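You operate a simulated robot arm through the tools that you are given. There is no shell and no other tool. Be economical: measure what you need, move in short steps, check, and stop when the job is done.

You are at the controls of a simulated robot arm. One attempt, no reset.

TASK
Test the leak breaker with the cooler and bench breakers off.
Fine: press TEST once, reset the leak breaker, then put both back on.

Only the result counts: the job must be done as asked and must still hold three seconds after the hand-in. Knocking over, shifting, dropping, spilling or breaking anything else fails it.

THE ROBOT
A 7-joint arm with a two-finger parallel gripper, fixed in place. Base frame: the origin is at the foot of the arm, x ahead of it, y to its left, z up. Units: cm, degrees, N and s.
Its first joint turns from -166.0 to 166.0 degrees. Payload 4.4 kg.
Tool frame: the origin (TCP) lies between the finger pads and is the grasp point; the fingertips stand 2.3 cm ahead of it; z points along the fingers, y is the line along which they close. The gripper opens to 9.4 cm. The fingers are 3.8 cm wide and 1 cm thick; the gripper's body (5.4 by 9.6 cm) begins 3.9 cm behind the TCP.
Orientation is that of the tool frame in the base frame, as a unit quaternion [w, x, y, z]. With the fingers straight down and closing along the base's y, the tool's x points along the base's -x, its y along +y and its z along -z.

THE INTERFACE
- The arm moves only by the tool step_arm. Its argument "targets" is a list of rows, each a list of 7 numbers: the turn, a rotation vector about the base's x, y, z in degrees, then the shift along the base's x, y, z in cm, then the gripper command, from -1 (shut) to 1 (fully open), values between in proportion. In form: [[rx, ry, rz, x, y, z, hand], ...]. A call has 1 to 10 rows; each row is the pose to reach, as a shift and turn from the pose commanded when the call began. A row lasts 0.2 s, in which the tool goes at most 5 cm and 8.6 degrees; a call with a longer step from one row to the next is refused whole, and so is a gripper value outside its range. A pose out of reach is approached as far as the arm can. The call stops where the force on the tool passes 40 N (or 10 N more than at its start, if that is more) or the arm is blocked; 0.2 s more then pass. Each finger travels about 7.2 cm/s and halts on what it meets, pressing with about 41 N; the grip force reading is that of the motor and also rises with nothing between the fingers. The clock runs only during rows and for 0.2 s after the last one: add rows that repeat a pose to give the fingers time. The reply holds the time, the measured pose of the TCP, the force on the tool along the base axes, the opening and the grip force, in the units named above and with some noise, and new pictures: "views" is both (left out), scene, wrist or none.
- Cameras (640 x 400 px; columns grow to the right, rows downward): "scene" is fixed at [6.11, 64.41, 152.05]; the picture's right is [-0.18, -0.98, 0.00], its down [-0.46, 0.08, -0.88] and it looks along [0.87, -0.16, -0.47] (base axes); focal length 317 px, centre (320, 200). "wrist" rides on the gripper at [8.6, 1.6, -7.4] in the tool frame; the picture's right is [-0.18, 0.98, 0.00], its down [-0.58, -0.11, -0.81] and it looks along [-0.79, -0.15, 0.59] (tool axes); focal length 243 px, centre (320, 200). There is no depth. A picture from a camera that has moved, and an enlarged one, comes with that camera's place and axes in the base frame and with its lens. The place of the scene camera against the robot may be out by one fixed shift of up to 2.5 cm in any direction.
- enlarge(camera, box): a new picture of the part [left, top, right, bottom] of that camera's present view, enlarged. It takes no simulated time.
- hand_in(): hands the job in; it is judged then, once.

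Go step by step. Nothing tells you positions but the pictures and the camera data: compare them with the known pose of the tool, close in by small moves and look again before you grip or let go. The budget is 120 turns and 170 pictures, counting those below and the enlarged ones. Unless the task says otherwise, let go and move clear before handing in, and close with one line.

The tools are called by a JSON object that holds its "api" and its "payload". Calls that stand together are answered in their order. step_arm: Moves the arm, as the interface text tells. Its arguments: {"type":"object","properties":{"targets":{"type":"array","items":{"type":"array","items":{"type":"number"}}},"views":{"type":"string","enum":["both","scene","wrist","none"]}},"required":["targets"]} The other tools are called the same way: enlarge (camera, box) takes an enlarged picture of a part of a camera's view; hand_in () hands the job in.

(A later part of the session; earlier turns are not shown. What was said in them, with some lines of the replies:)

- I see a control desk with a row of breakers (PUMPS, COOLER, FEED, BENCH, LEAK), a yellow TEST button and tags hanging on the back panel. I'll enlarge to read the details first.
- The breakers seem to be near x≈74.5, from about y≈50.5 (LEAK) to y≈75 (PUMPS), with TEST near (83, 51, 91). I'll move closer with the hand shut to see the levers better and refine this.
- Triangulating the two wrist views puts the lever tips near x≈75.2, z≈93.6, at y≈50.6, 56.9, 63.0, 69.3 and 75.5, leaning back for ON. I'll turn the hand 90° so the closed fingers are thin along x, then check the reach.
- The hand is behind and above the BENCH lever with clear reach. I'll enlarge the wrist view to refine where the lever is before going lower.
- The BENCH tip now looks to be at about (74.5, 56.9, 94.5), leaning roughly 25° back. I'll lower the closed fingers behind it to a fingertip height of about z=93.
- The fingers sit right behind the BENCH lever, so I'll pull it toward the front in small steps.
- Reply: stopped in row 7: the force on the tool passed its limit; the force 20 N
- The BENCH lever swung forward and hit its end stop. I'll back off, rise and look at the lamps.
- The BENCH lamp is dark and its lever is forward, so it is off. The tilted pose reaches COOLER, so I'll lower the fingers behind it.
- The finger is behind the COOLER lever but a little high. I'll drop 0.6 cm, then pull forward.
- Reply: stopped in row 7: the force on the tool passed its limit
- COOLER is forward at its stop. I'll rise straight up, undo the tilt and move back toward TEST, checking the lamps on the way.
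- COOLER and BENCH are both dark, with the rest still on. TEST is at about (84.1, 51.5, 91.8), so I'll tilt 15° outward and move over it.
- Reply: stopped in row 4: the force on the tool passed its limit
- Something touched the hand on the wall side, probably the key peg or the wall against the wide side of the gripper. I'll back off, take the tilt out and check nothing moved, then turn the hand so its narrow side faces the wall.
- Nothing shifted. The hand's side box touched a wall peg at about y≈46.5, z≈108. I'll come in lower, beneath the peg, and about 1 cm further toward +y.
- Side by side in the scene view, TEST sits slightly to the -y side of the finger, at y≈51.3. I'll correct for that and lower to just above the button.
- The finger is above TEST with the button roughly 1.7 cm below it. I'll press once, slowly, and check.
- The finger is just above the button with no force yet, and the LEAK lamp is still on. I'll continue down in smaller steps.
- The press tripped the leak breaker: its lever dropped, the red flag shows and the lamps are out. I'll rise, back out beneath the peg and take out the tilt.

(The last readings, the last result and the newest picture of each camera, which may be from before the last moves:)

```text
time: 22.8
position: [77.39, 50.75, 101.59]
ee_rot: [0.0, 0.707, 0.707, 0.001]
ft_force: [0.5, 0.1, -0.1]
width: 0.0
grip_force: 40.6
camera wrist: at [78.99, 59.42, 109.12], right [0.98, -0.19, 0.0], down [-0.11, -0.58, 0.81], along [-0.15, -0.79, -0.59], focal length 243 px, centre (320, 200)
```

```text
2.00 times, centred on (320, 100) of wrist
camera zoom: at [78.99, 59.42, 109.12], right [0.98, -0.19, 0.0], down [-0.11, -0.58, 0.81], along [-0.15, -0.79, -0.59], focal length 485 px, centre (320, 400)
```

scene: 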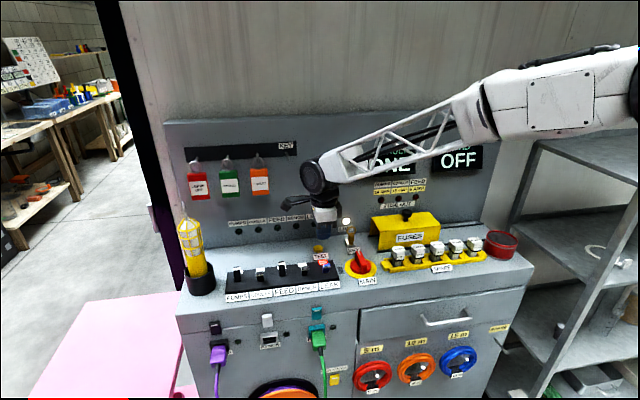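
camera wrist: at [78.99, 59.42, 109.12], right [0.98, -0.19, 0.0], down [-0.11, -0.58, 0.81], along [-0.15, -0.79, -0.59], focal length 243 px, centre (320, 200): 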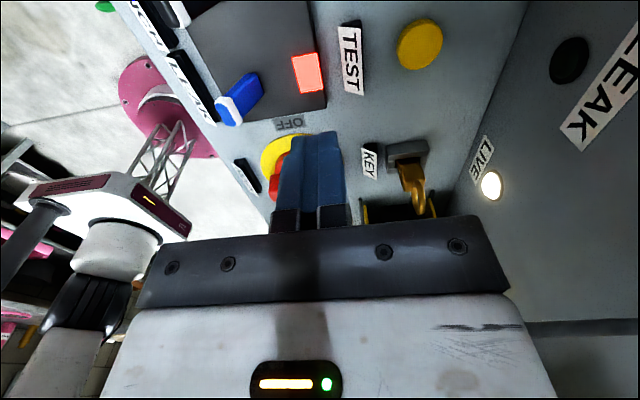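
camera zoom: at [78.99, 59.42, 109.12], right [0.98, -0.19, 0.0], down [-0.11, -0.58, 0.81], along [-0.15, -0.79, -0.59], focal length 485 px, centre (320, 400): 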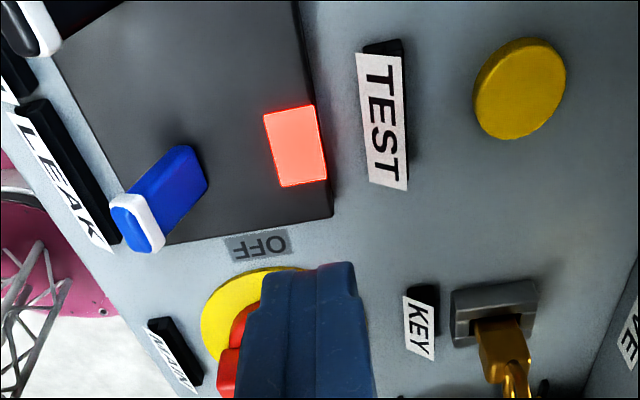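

The lever leans forward with the flag red. It may need to go fully to OFF before it resets, so I'll nudge it forward to the stop first.

{"api": "step_arm", "payload": {"targets": [[0, 0, 0, 0, -0.2, -3, -1], [0, 0, 0, 0, -0.2, -6.3, -1], [0, 0, 0, -2, -0.2, -6.3, -1], [0, 0, 0, -3, -0.2, -6.3, -1], [0, 0, 0, -3.6, -0.2, -6.3, -1], [0, 0, 0, -4.2, -0.2, -6.3, -1], [0, 0, 0, -4.7, -0.2, -6.3, -1], [0, 0, 0, -5, -0.2, -6.3, -1]], "views": "wrist"}}

{"api": "enlarge", "payload": {"camera": "scene", "box": [210, 200, 370, 300]}}

```text
time: 24.5
position: [73.17, 50.48, 95.42]
ee_rot: [0.003, 0.708, 0.706, 0.005]
ft_force: [20.6, 2.3, 0.7]
width: 0.0
grip_force: 41.0
stopped in row 8: the force on the tool passed its limit (the readings are from after the stop); the commanded pose is now the measured one
camera wrist: at [74.68, 59.03, 102.9], right [0.98, -0.19, 0.01], down [-0.12, -0.58, 0.8], along [-0.14, -0.79, -0.6], focal length 243 px, centre (320, 200)
```

wrist: 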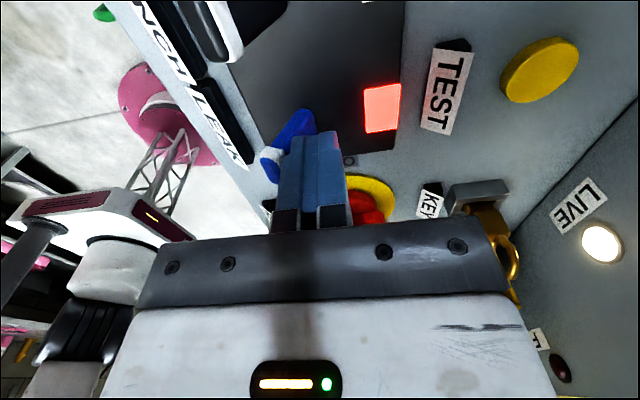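

```text
4.00 times, centred on (290, 250) of scene
camera zoom: at [6.11, 64.41, 152.05], right [-0.18, -0.98, 0.0], down [-0.46, 0.08, -0.88], along [0.87, -0.16, -0.47], focal length 1268 px, centre (440, 0)
```

zoom: 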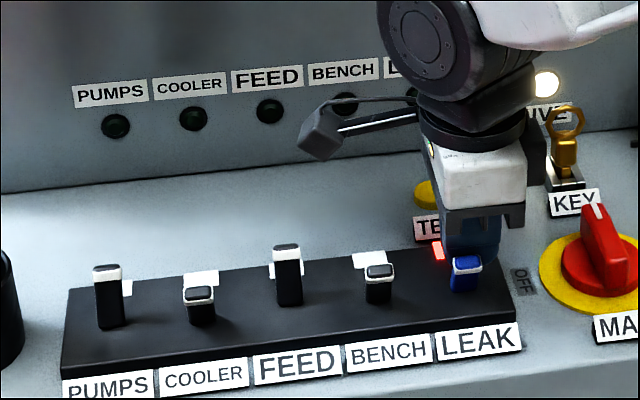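

It is already fully at OFF. Now I'll go up, over to the front side of the lever and down again.

{"api": "step_arm", "payload": {"targets": [[0, 0, 0, 0.5, 0, 1, -1], [0, 0, 0, 0, 0, 4, -1], [0, 0, 0, -3, 0, 4, -1], [0, 0, 0, -5.6, 0, 3.5, -1], [0, 0, 0, -5.6, 0, 0, -1], [0, 0, 0, -5.6, 0, -0.4, -1], [0, 0, 0, -5.6, 0, -0.4, -1]], "views": "wrist"}}

{"api": "enlarge", "payload": {"camera": "scene", "box": [210, 200, 370, 300]}}

```text
time: 26.1
position: [67.51, 50.4, 94.83]
ee_rot: [0.002, 0.707, 0.707, 0.003]
ft_force: [0.0, -1.2, 0.7]
width: 0.0
grip_force: 41.3
camera wrist: at [69.05, 59.08, 102.37], right [0.98, -0.19, 0.01], down [-0.12, -0.58, 0.8], along [-0.15, -0.79, -0.6], focal length 243 px, centre (320, 200)
```

wrist: 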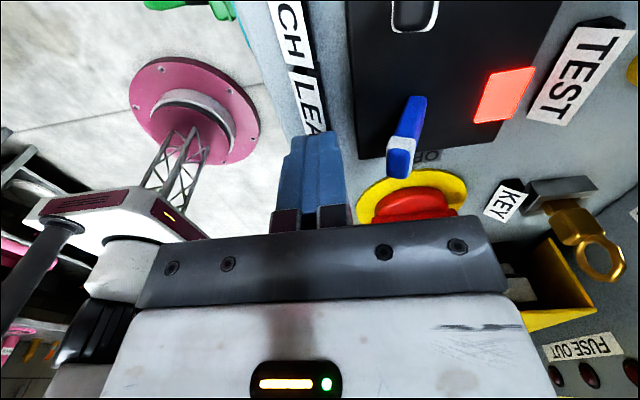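

```text
4.00 times, centred on (290, 250) of scene
camera zoom: at [6.11, 64.41, 152.05], right [-0.18, -0.98, 0.0], down [-0.46, 0.08, -0.88], along [0.87, -0.16, -0.47], focal length 1268 px, centre (440, 0)
```

zoom: 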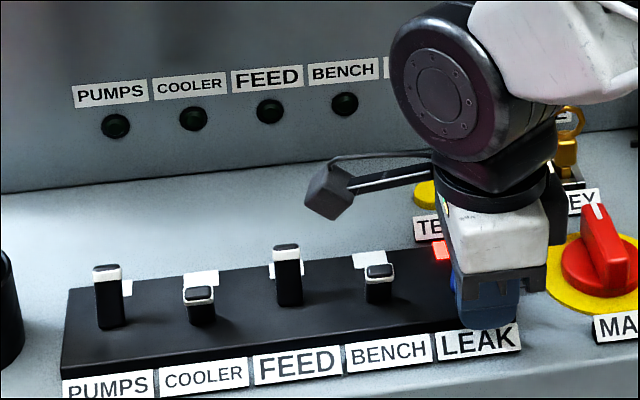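

The fingers are in front of the LEAK lever but about 0.8 cm too far to -y. I'll correct that and push back to ON.

{"api": "step_arm", "payload": {"targets": [[0, 0, 0, 0.5, 0.7, 0, -1], [0, 0, 0, 2, 0.7, 0, -1], [0, 0, 0, 3, 0.7, 0, -1], [0, 0, 0, 4, 0.7, 0.1, -1], [0, 0, 0, 4.8, 0.7, 0.1, -1], [0, 0, 0, 5.4, 0.7, 0.1, -1], [0, 0, 0, 5.9, 0.7, 0.1, -1], [0, 0, 0, 6.3, 0.7, 0.1, -1]], "views": "wrist"}}

{"api": "enlarge", "payload": {"camera": "scene", "box": [210, 200, 370, 300]}}

```text
time: 27.4
position: [72.23, 50.95, 95.09]
ee_rot: [0.002, 0.708, 0.706, 0.001]
ft_force: [-29.0, -4.6, 9.9]
width: 0.02
grip_force: 41.7
stopped in row 6: the force on the tool passed its limit (the readings are from after the stop); the commanded pose is now the measured one
camera wrist: at [73.91, 59.72, 102.46], right [0.98, -0.19, 0.0], down [-0.11, -0.58, 0.81], along [-0.15, -0.79, -0.59], focal length 243 px, centre (320, 200)
```

wrist: 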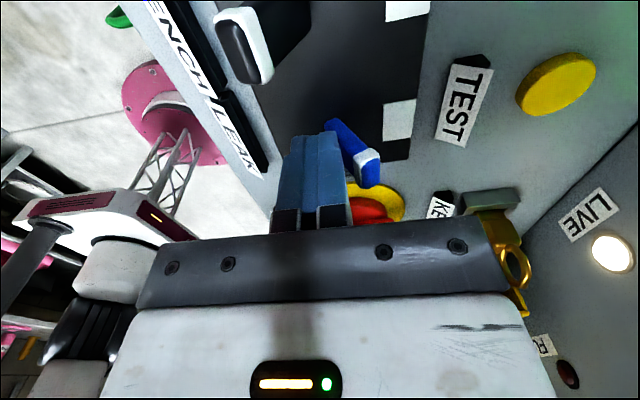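

```text
4.00 times, centred on (290, 250) of scene
camera zoom: at [6.11, 64.41, 152.05], right [-0.18, -0.98, 0.0], down [-0.46, 0.08, -0.88], along [0.87, -0.16, -0.47], focal length 1268 px, centre (440, 0)
```

zoom: 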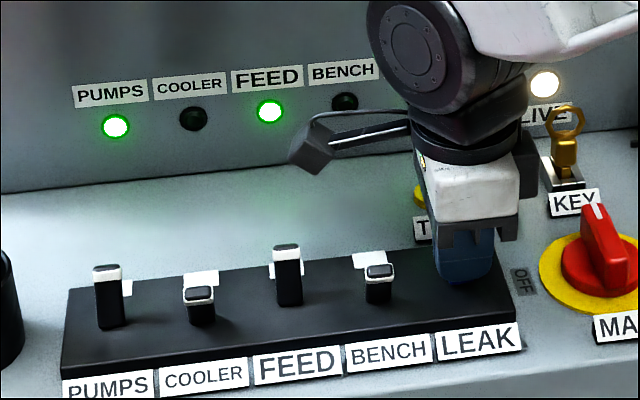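

The LEAK breaker is back on with the flag cleared and the lamps lit. Next I'll go up and over to the front of BENCH.

{"api": "step_arm", "payload": {"targets": [[0, 0, 0, -0.8, 0, 0, -1], [0, 0, 0, -1.5, 0, 4, -1], [0, 0, 0, -4.5, 2, 5, -1], [0, 0, 0, -4.9, 6.4, 5, -1], [0, 0, 0, -4.9, 6.4, 2, -1], [0, 0, 0, -4.9, 6.4, -0.2, -1], [0, 0, 0, -4.9, 6.4, -0.2, -1]], "views": "wrist"}}

{"api": "enlarge", "payload": {"camera": "scene", "box": [210, 200, 370, 300]}}

```text
time: 29.1
position: [67.49, 57.35, 94.67]
ee_rot: [0.001, 0.708, 0.706, 0.003]
ft_force: [0.2, -0.7, 0.4]
width: 0.0
grip_force: 40.7
camera wrist: at [69.16, 66.0, 102.26], right [0.98, -0.19, 0.0], down [-0.11, -0.58, 0.81], along [-0.15, -0.79, -0.59], focal length 243 px, centre (320, 200)
```

wrist: 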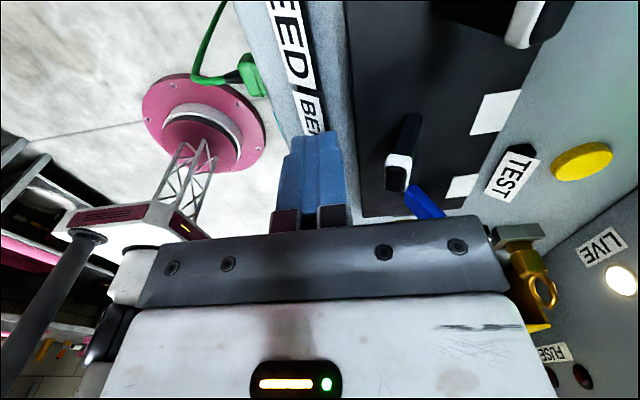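

```text
4.00 times, centred on (290, 250) of scene
camera zoom: at [6.11, 64.41, 152.05], right [-0.18, -0.98, 0.0], down [-0.46, 0.08, -0.88], along [0.87, -0.16, -0.47], focal length 1268 px, centre (440, 0)
```

zoom: 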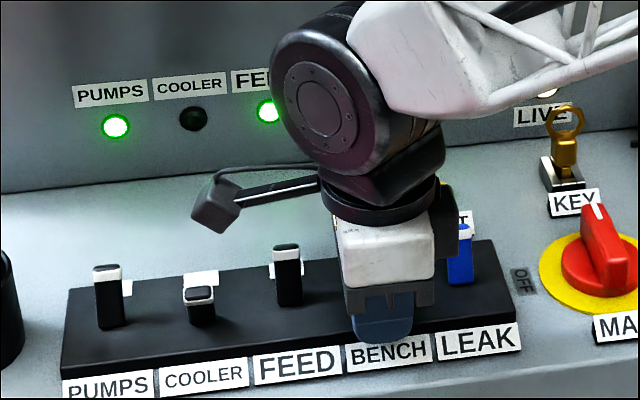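

The fingers are in front of BENCH, so I'll push it back to ON.

{"api": "step_arm", "payload": {"targets": [[0, 0, 0, 1, 0, 0, -1], [0, 0, 0, 2, 0, 0.1, -1], [0, 0, 0, 3, 0, 0.2, -1], [0, 0, 0, 4, 0, 0.3, -1], [0, 0, 0, 4.6, 0, 0.3, -1], [0, 0, 0, 5.1, 0, 0.3, -1], [0, 0, 0, 5.5, 0, 0.3, -1]], "views": "none"}}

{"api": "enlarge", "payload": {"camera": "scene", "box": [210, 200, 370, 300]}}

```text
time: 30.5
position: [72.31, 57.52, 94.89]
ee_rot: [0.0, 0.707, 0.707, 0.0]
ft_force: [-27.0, -3.2, 9.6]
width: 0.0
grip_force: 40.8
stopped in row 7: the force on the tool passed its limit (the readings are from after the stop); the commanded pose is now the measured one
```

```text
4.00 times, centred on (290, 250) of scene
camera zoom: at [6.11, 64.41, 152.05], right [-0.18, -0.98, 0.0], down [-0.46, 0.08, -0.88], along [0.87, -0.16, -0.47], focal length 1268 px, centre (440, 0)
```

zoom: 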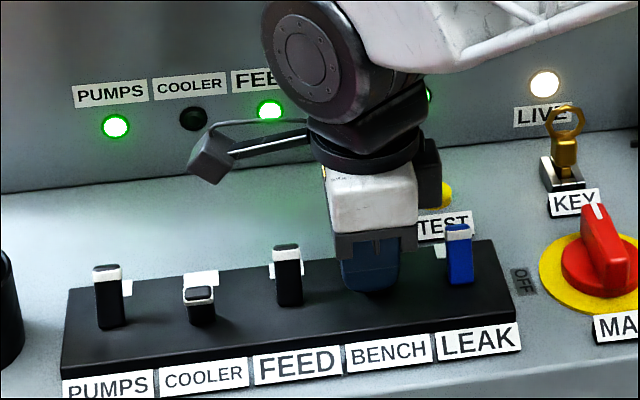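

BENCH went to its stop at the same place LEAK did. Now I'll rise, tilt again and go to the front of COOLER.

{"api": "step_arm", "payload": {"targets": [[0, 0, 0, -0.8, 0, 0, -1], [0, 0, 0, -1.5, 0, 4, -1], [8, 0, 0, -4, 2, 8, -1], [16, 0, 0, -4.9, 5, 9, -1], [24, 0, 0, -4.9, 8, 9, -1], [32, 0, 0, -4.9, 11, 9, -1], [36, 0, 0, -4.9, 11.9, 6, -1], [36, 0, 0, -4.9, 11.9, 3, -1], [36, 0, 0, -4.9, 11.9, 0.6, -1], [36, 0, 0, -4.9, 11.9, 0.6, -1]]}}

{"api": "enlarge", "payload": {"camera": "scene", "box": [210, 200, 370, 300]}}

```text
refused: row 3 steps farther than a row can; nothing moved
```

```text
4.00 times, centred on (290, 250) of scene
camera zoom: at [6.11, 64.41, 152.05], right [-0.18, -0.98, 0.0], down [-0.46, 0.08, -0.88], along [0.87, -0.16, -0.47], focal length 1268 px, centre (440, 0)
```

zoom: 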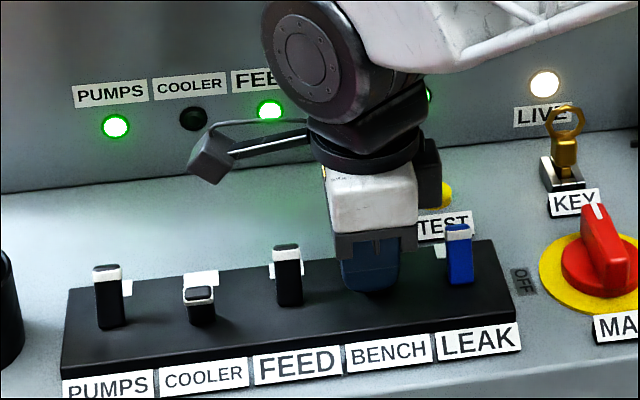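

One step was too long and the call was refused, so nothing moved. I'll send the same path with shorter steps.

{"api": "step_arm", "payload": {"targets": [[0, 0, 0, -0.8, 0, 0, -1], [0, 0, 0, -1.5, 0, 4, -1], [8, 0, 0, -3, 2, 7.5, -1], [16, 0, 0, -4.9, 5, 9, -1], [24, 0, 0, -4.9, 8, 9, -1], [32, 0, 0, -4.9, 11, 9, -1], [36, 0, 0, -4.9, 11.9, 6, -1], [36, 0, 0, -4.9, 11.9, 3, -1], [36, 0, 0, -4.9, 11.9, 0.6, -1], [36, 0, 0, -4.9, 11.9, 0.6, -1]]}}

{"api": "enlarge", "payload": {"camera": "scene", "box": [210, 200, 370, 300]}}

```text
time: 32.7
position: [67.67, 69.34, 95.43]
ee_rot: [-0.217, 0.673, 0.672, 0.22]
ft_force: [-0.3, 0.3, -0.7]
width: 0.02
grip_force: 40.8
camera wrist: at [69.39, 72.03, 106.57], right [0.98, -0.15, -0.11], down [-0.11, -0.94, 0.31], along [-0.15, -0.29, -0.94], focal length 243 px, centre (320, 200)
```

scene: 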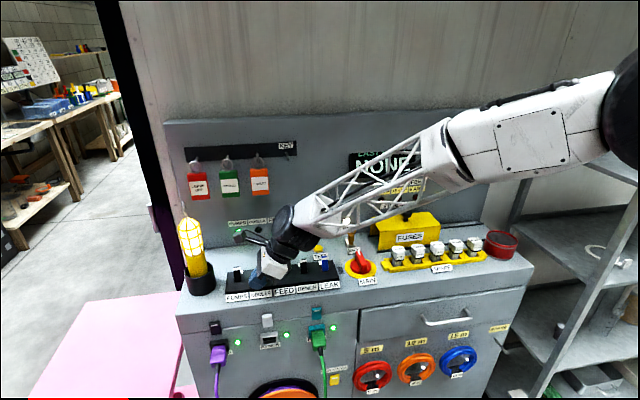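
wrist: 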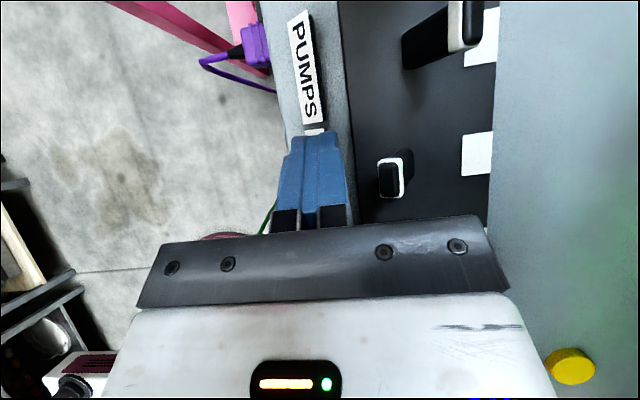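

```text
4.00 times, centred on (290, 250) of scene
camera zoom: at [6.11, 64.41, 152.05], right [-0.18, -0.98, 0.0], down [-0.46, 0.08, -0.88], along [0.87, -0.16, -0.47], focal length 1268 px, centre (440, 0)
```

zoom: 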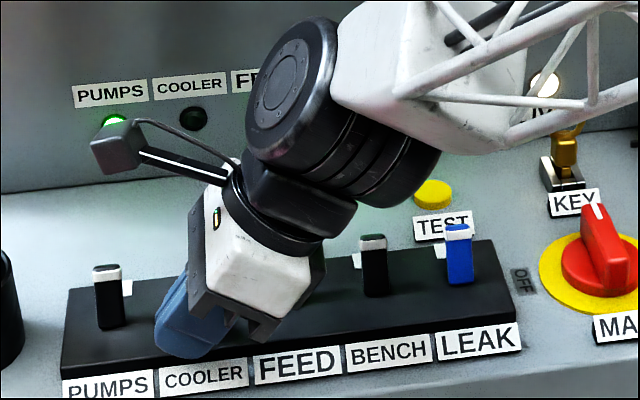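

BENCH stands back in the ON position and the fingers are in front of COOLER. I'll push it to ON.

{"api": "step_arm", "payload": {"targets": [[0, 0, 0, 1, 0, 0, -1], [0, 0, 0, 2, 0, 0, -1], [0, 0, 0, 3, 0, 0, -1], [0, 0, 0, 3.8, 0, 0, -1], [0, 0, 0, 4.4, 0, 0, -1], [0, 0, 0, 4.9, 0, 0, -1], [0, 0, 0, 5.3, 0, 0, -1]], "views": "none"}}

{"api": "enlarge", "payload": {"camera": "scene", "box": [210, 200, 370, 300]}}

```text
time: 34.2
position: [72.19, 69.52, 95.49]
ee_rot: [-0.22, 0.672, 0.673, 0.216]
ft_force: [-23.6, -8.4, 12.7]
width: 0.0
grip_force: 41.0
stopped in row 7: the force on the tool passed its limit (the readings are from after the stop); the commanded pose is now the measured one
```

```text
4.00 times, centred on (290, 250) of scene
camera zoom: at [6.11, 64.41, 152.05], right [-0.18, -0.98, 0.0], down [-0.46, 0.08, -0.88], along [0.87, -0.16, -0.47], focal length 1268 px, centre (440, 0)
```

zoom: 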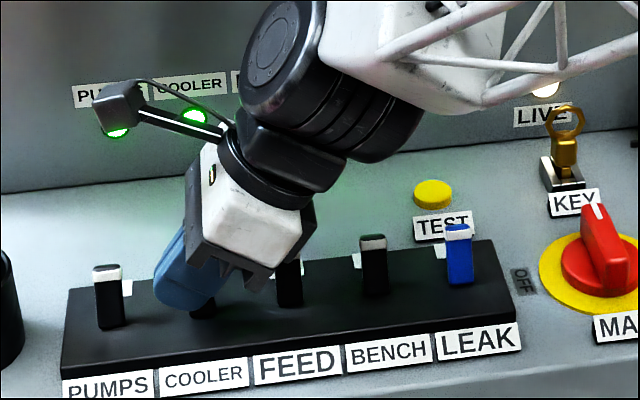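

The COOLER lamp is lit. I'll back off, rise and move clear, then check everything.

{"api": "step_arm", "payload": {"targets": [[0, 0, 0, -0.8, 0, 0, -1], [0, 0, 0, -1.5, 0, 4, -1], [0, 0, 0, -3, 0, 8, -1], [-8, 0, 0, -6, -2, 11, -1], [-16, 0, 0, -9, -5, 13, -1], [-24, 0, 0, -12, -8, 15, -1], [-32, 0, 0, -14, -12, 16, -1], [-36, 0, 0, -17, -16, 16, -1], [-36, 0, 0, -20, -20, 16, -1], [-36, 0, 0, -20, -20, 16, -1]], "views": "scene"}}

{"api": "enlarge", "payload": {"camera": "scene", "box": [210, 200, 370, 300]}}

```text
time: 36.4
position: [52.15, 49.17, 111.41]
ee_rot: [0.0, 0.707, 0.707, -0.002]
ft_force: [-0.4, -0.1, -0.3]
width: 0.02
grip_force: 40.9
```

scene: 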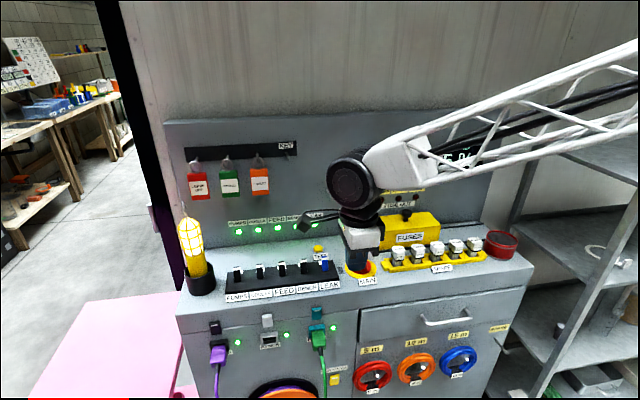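

```text
4.00 times, centred on (290, 250) of scene
camera zoom: at [6.11, 64.41, 152.05], right [-0.18, -0.98, 0.0], down [-0.46, 0.08, -0.88], along [0.87, -0.16, -0.47], focal length 1268 px, centre (440, 0)
```

zoom: 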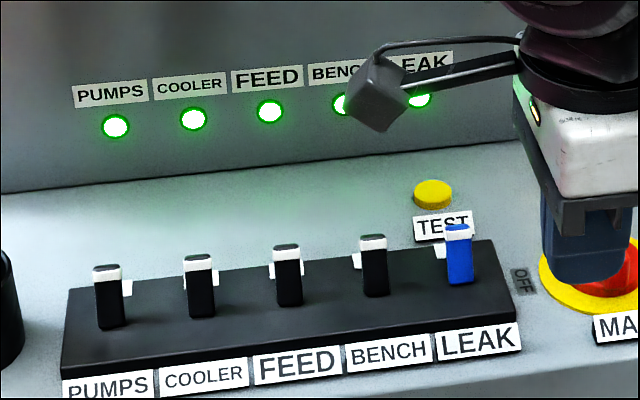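

All five breakers are on with their lamps lit, the red flag is cleared and the arm is clear, so I'm handing in.

{"api": "hand_in", "payload": {}}

```text
The job is handed in.
```

I tested the leak breaker with COOLER and BENCH off: one press of TEST tripped it. I then reset it and switched both breakers back on, and all five lamps were lit at hand-in. On the first approach to TEST, the hand touched a fixed wall peg; nothing moved.
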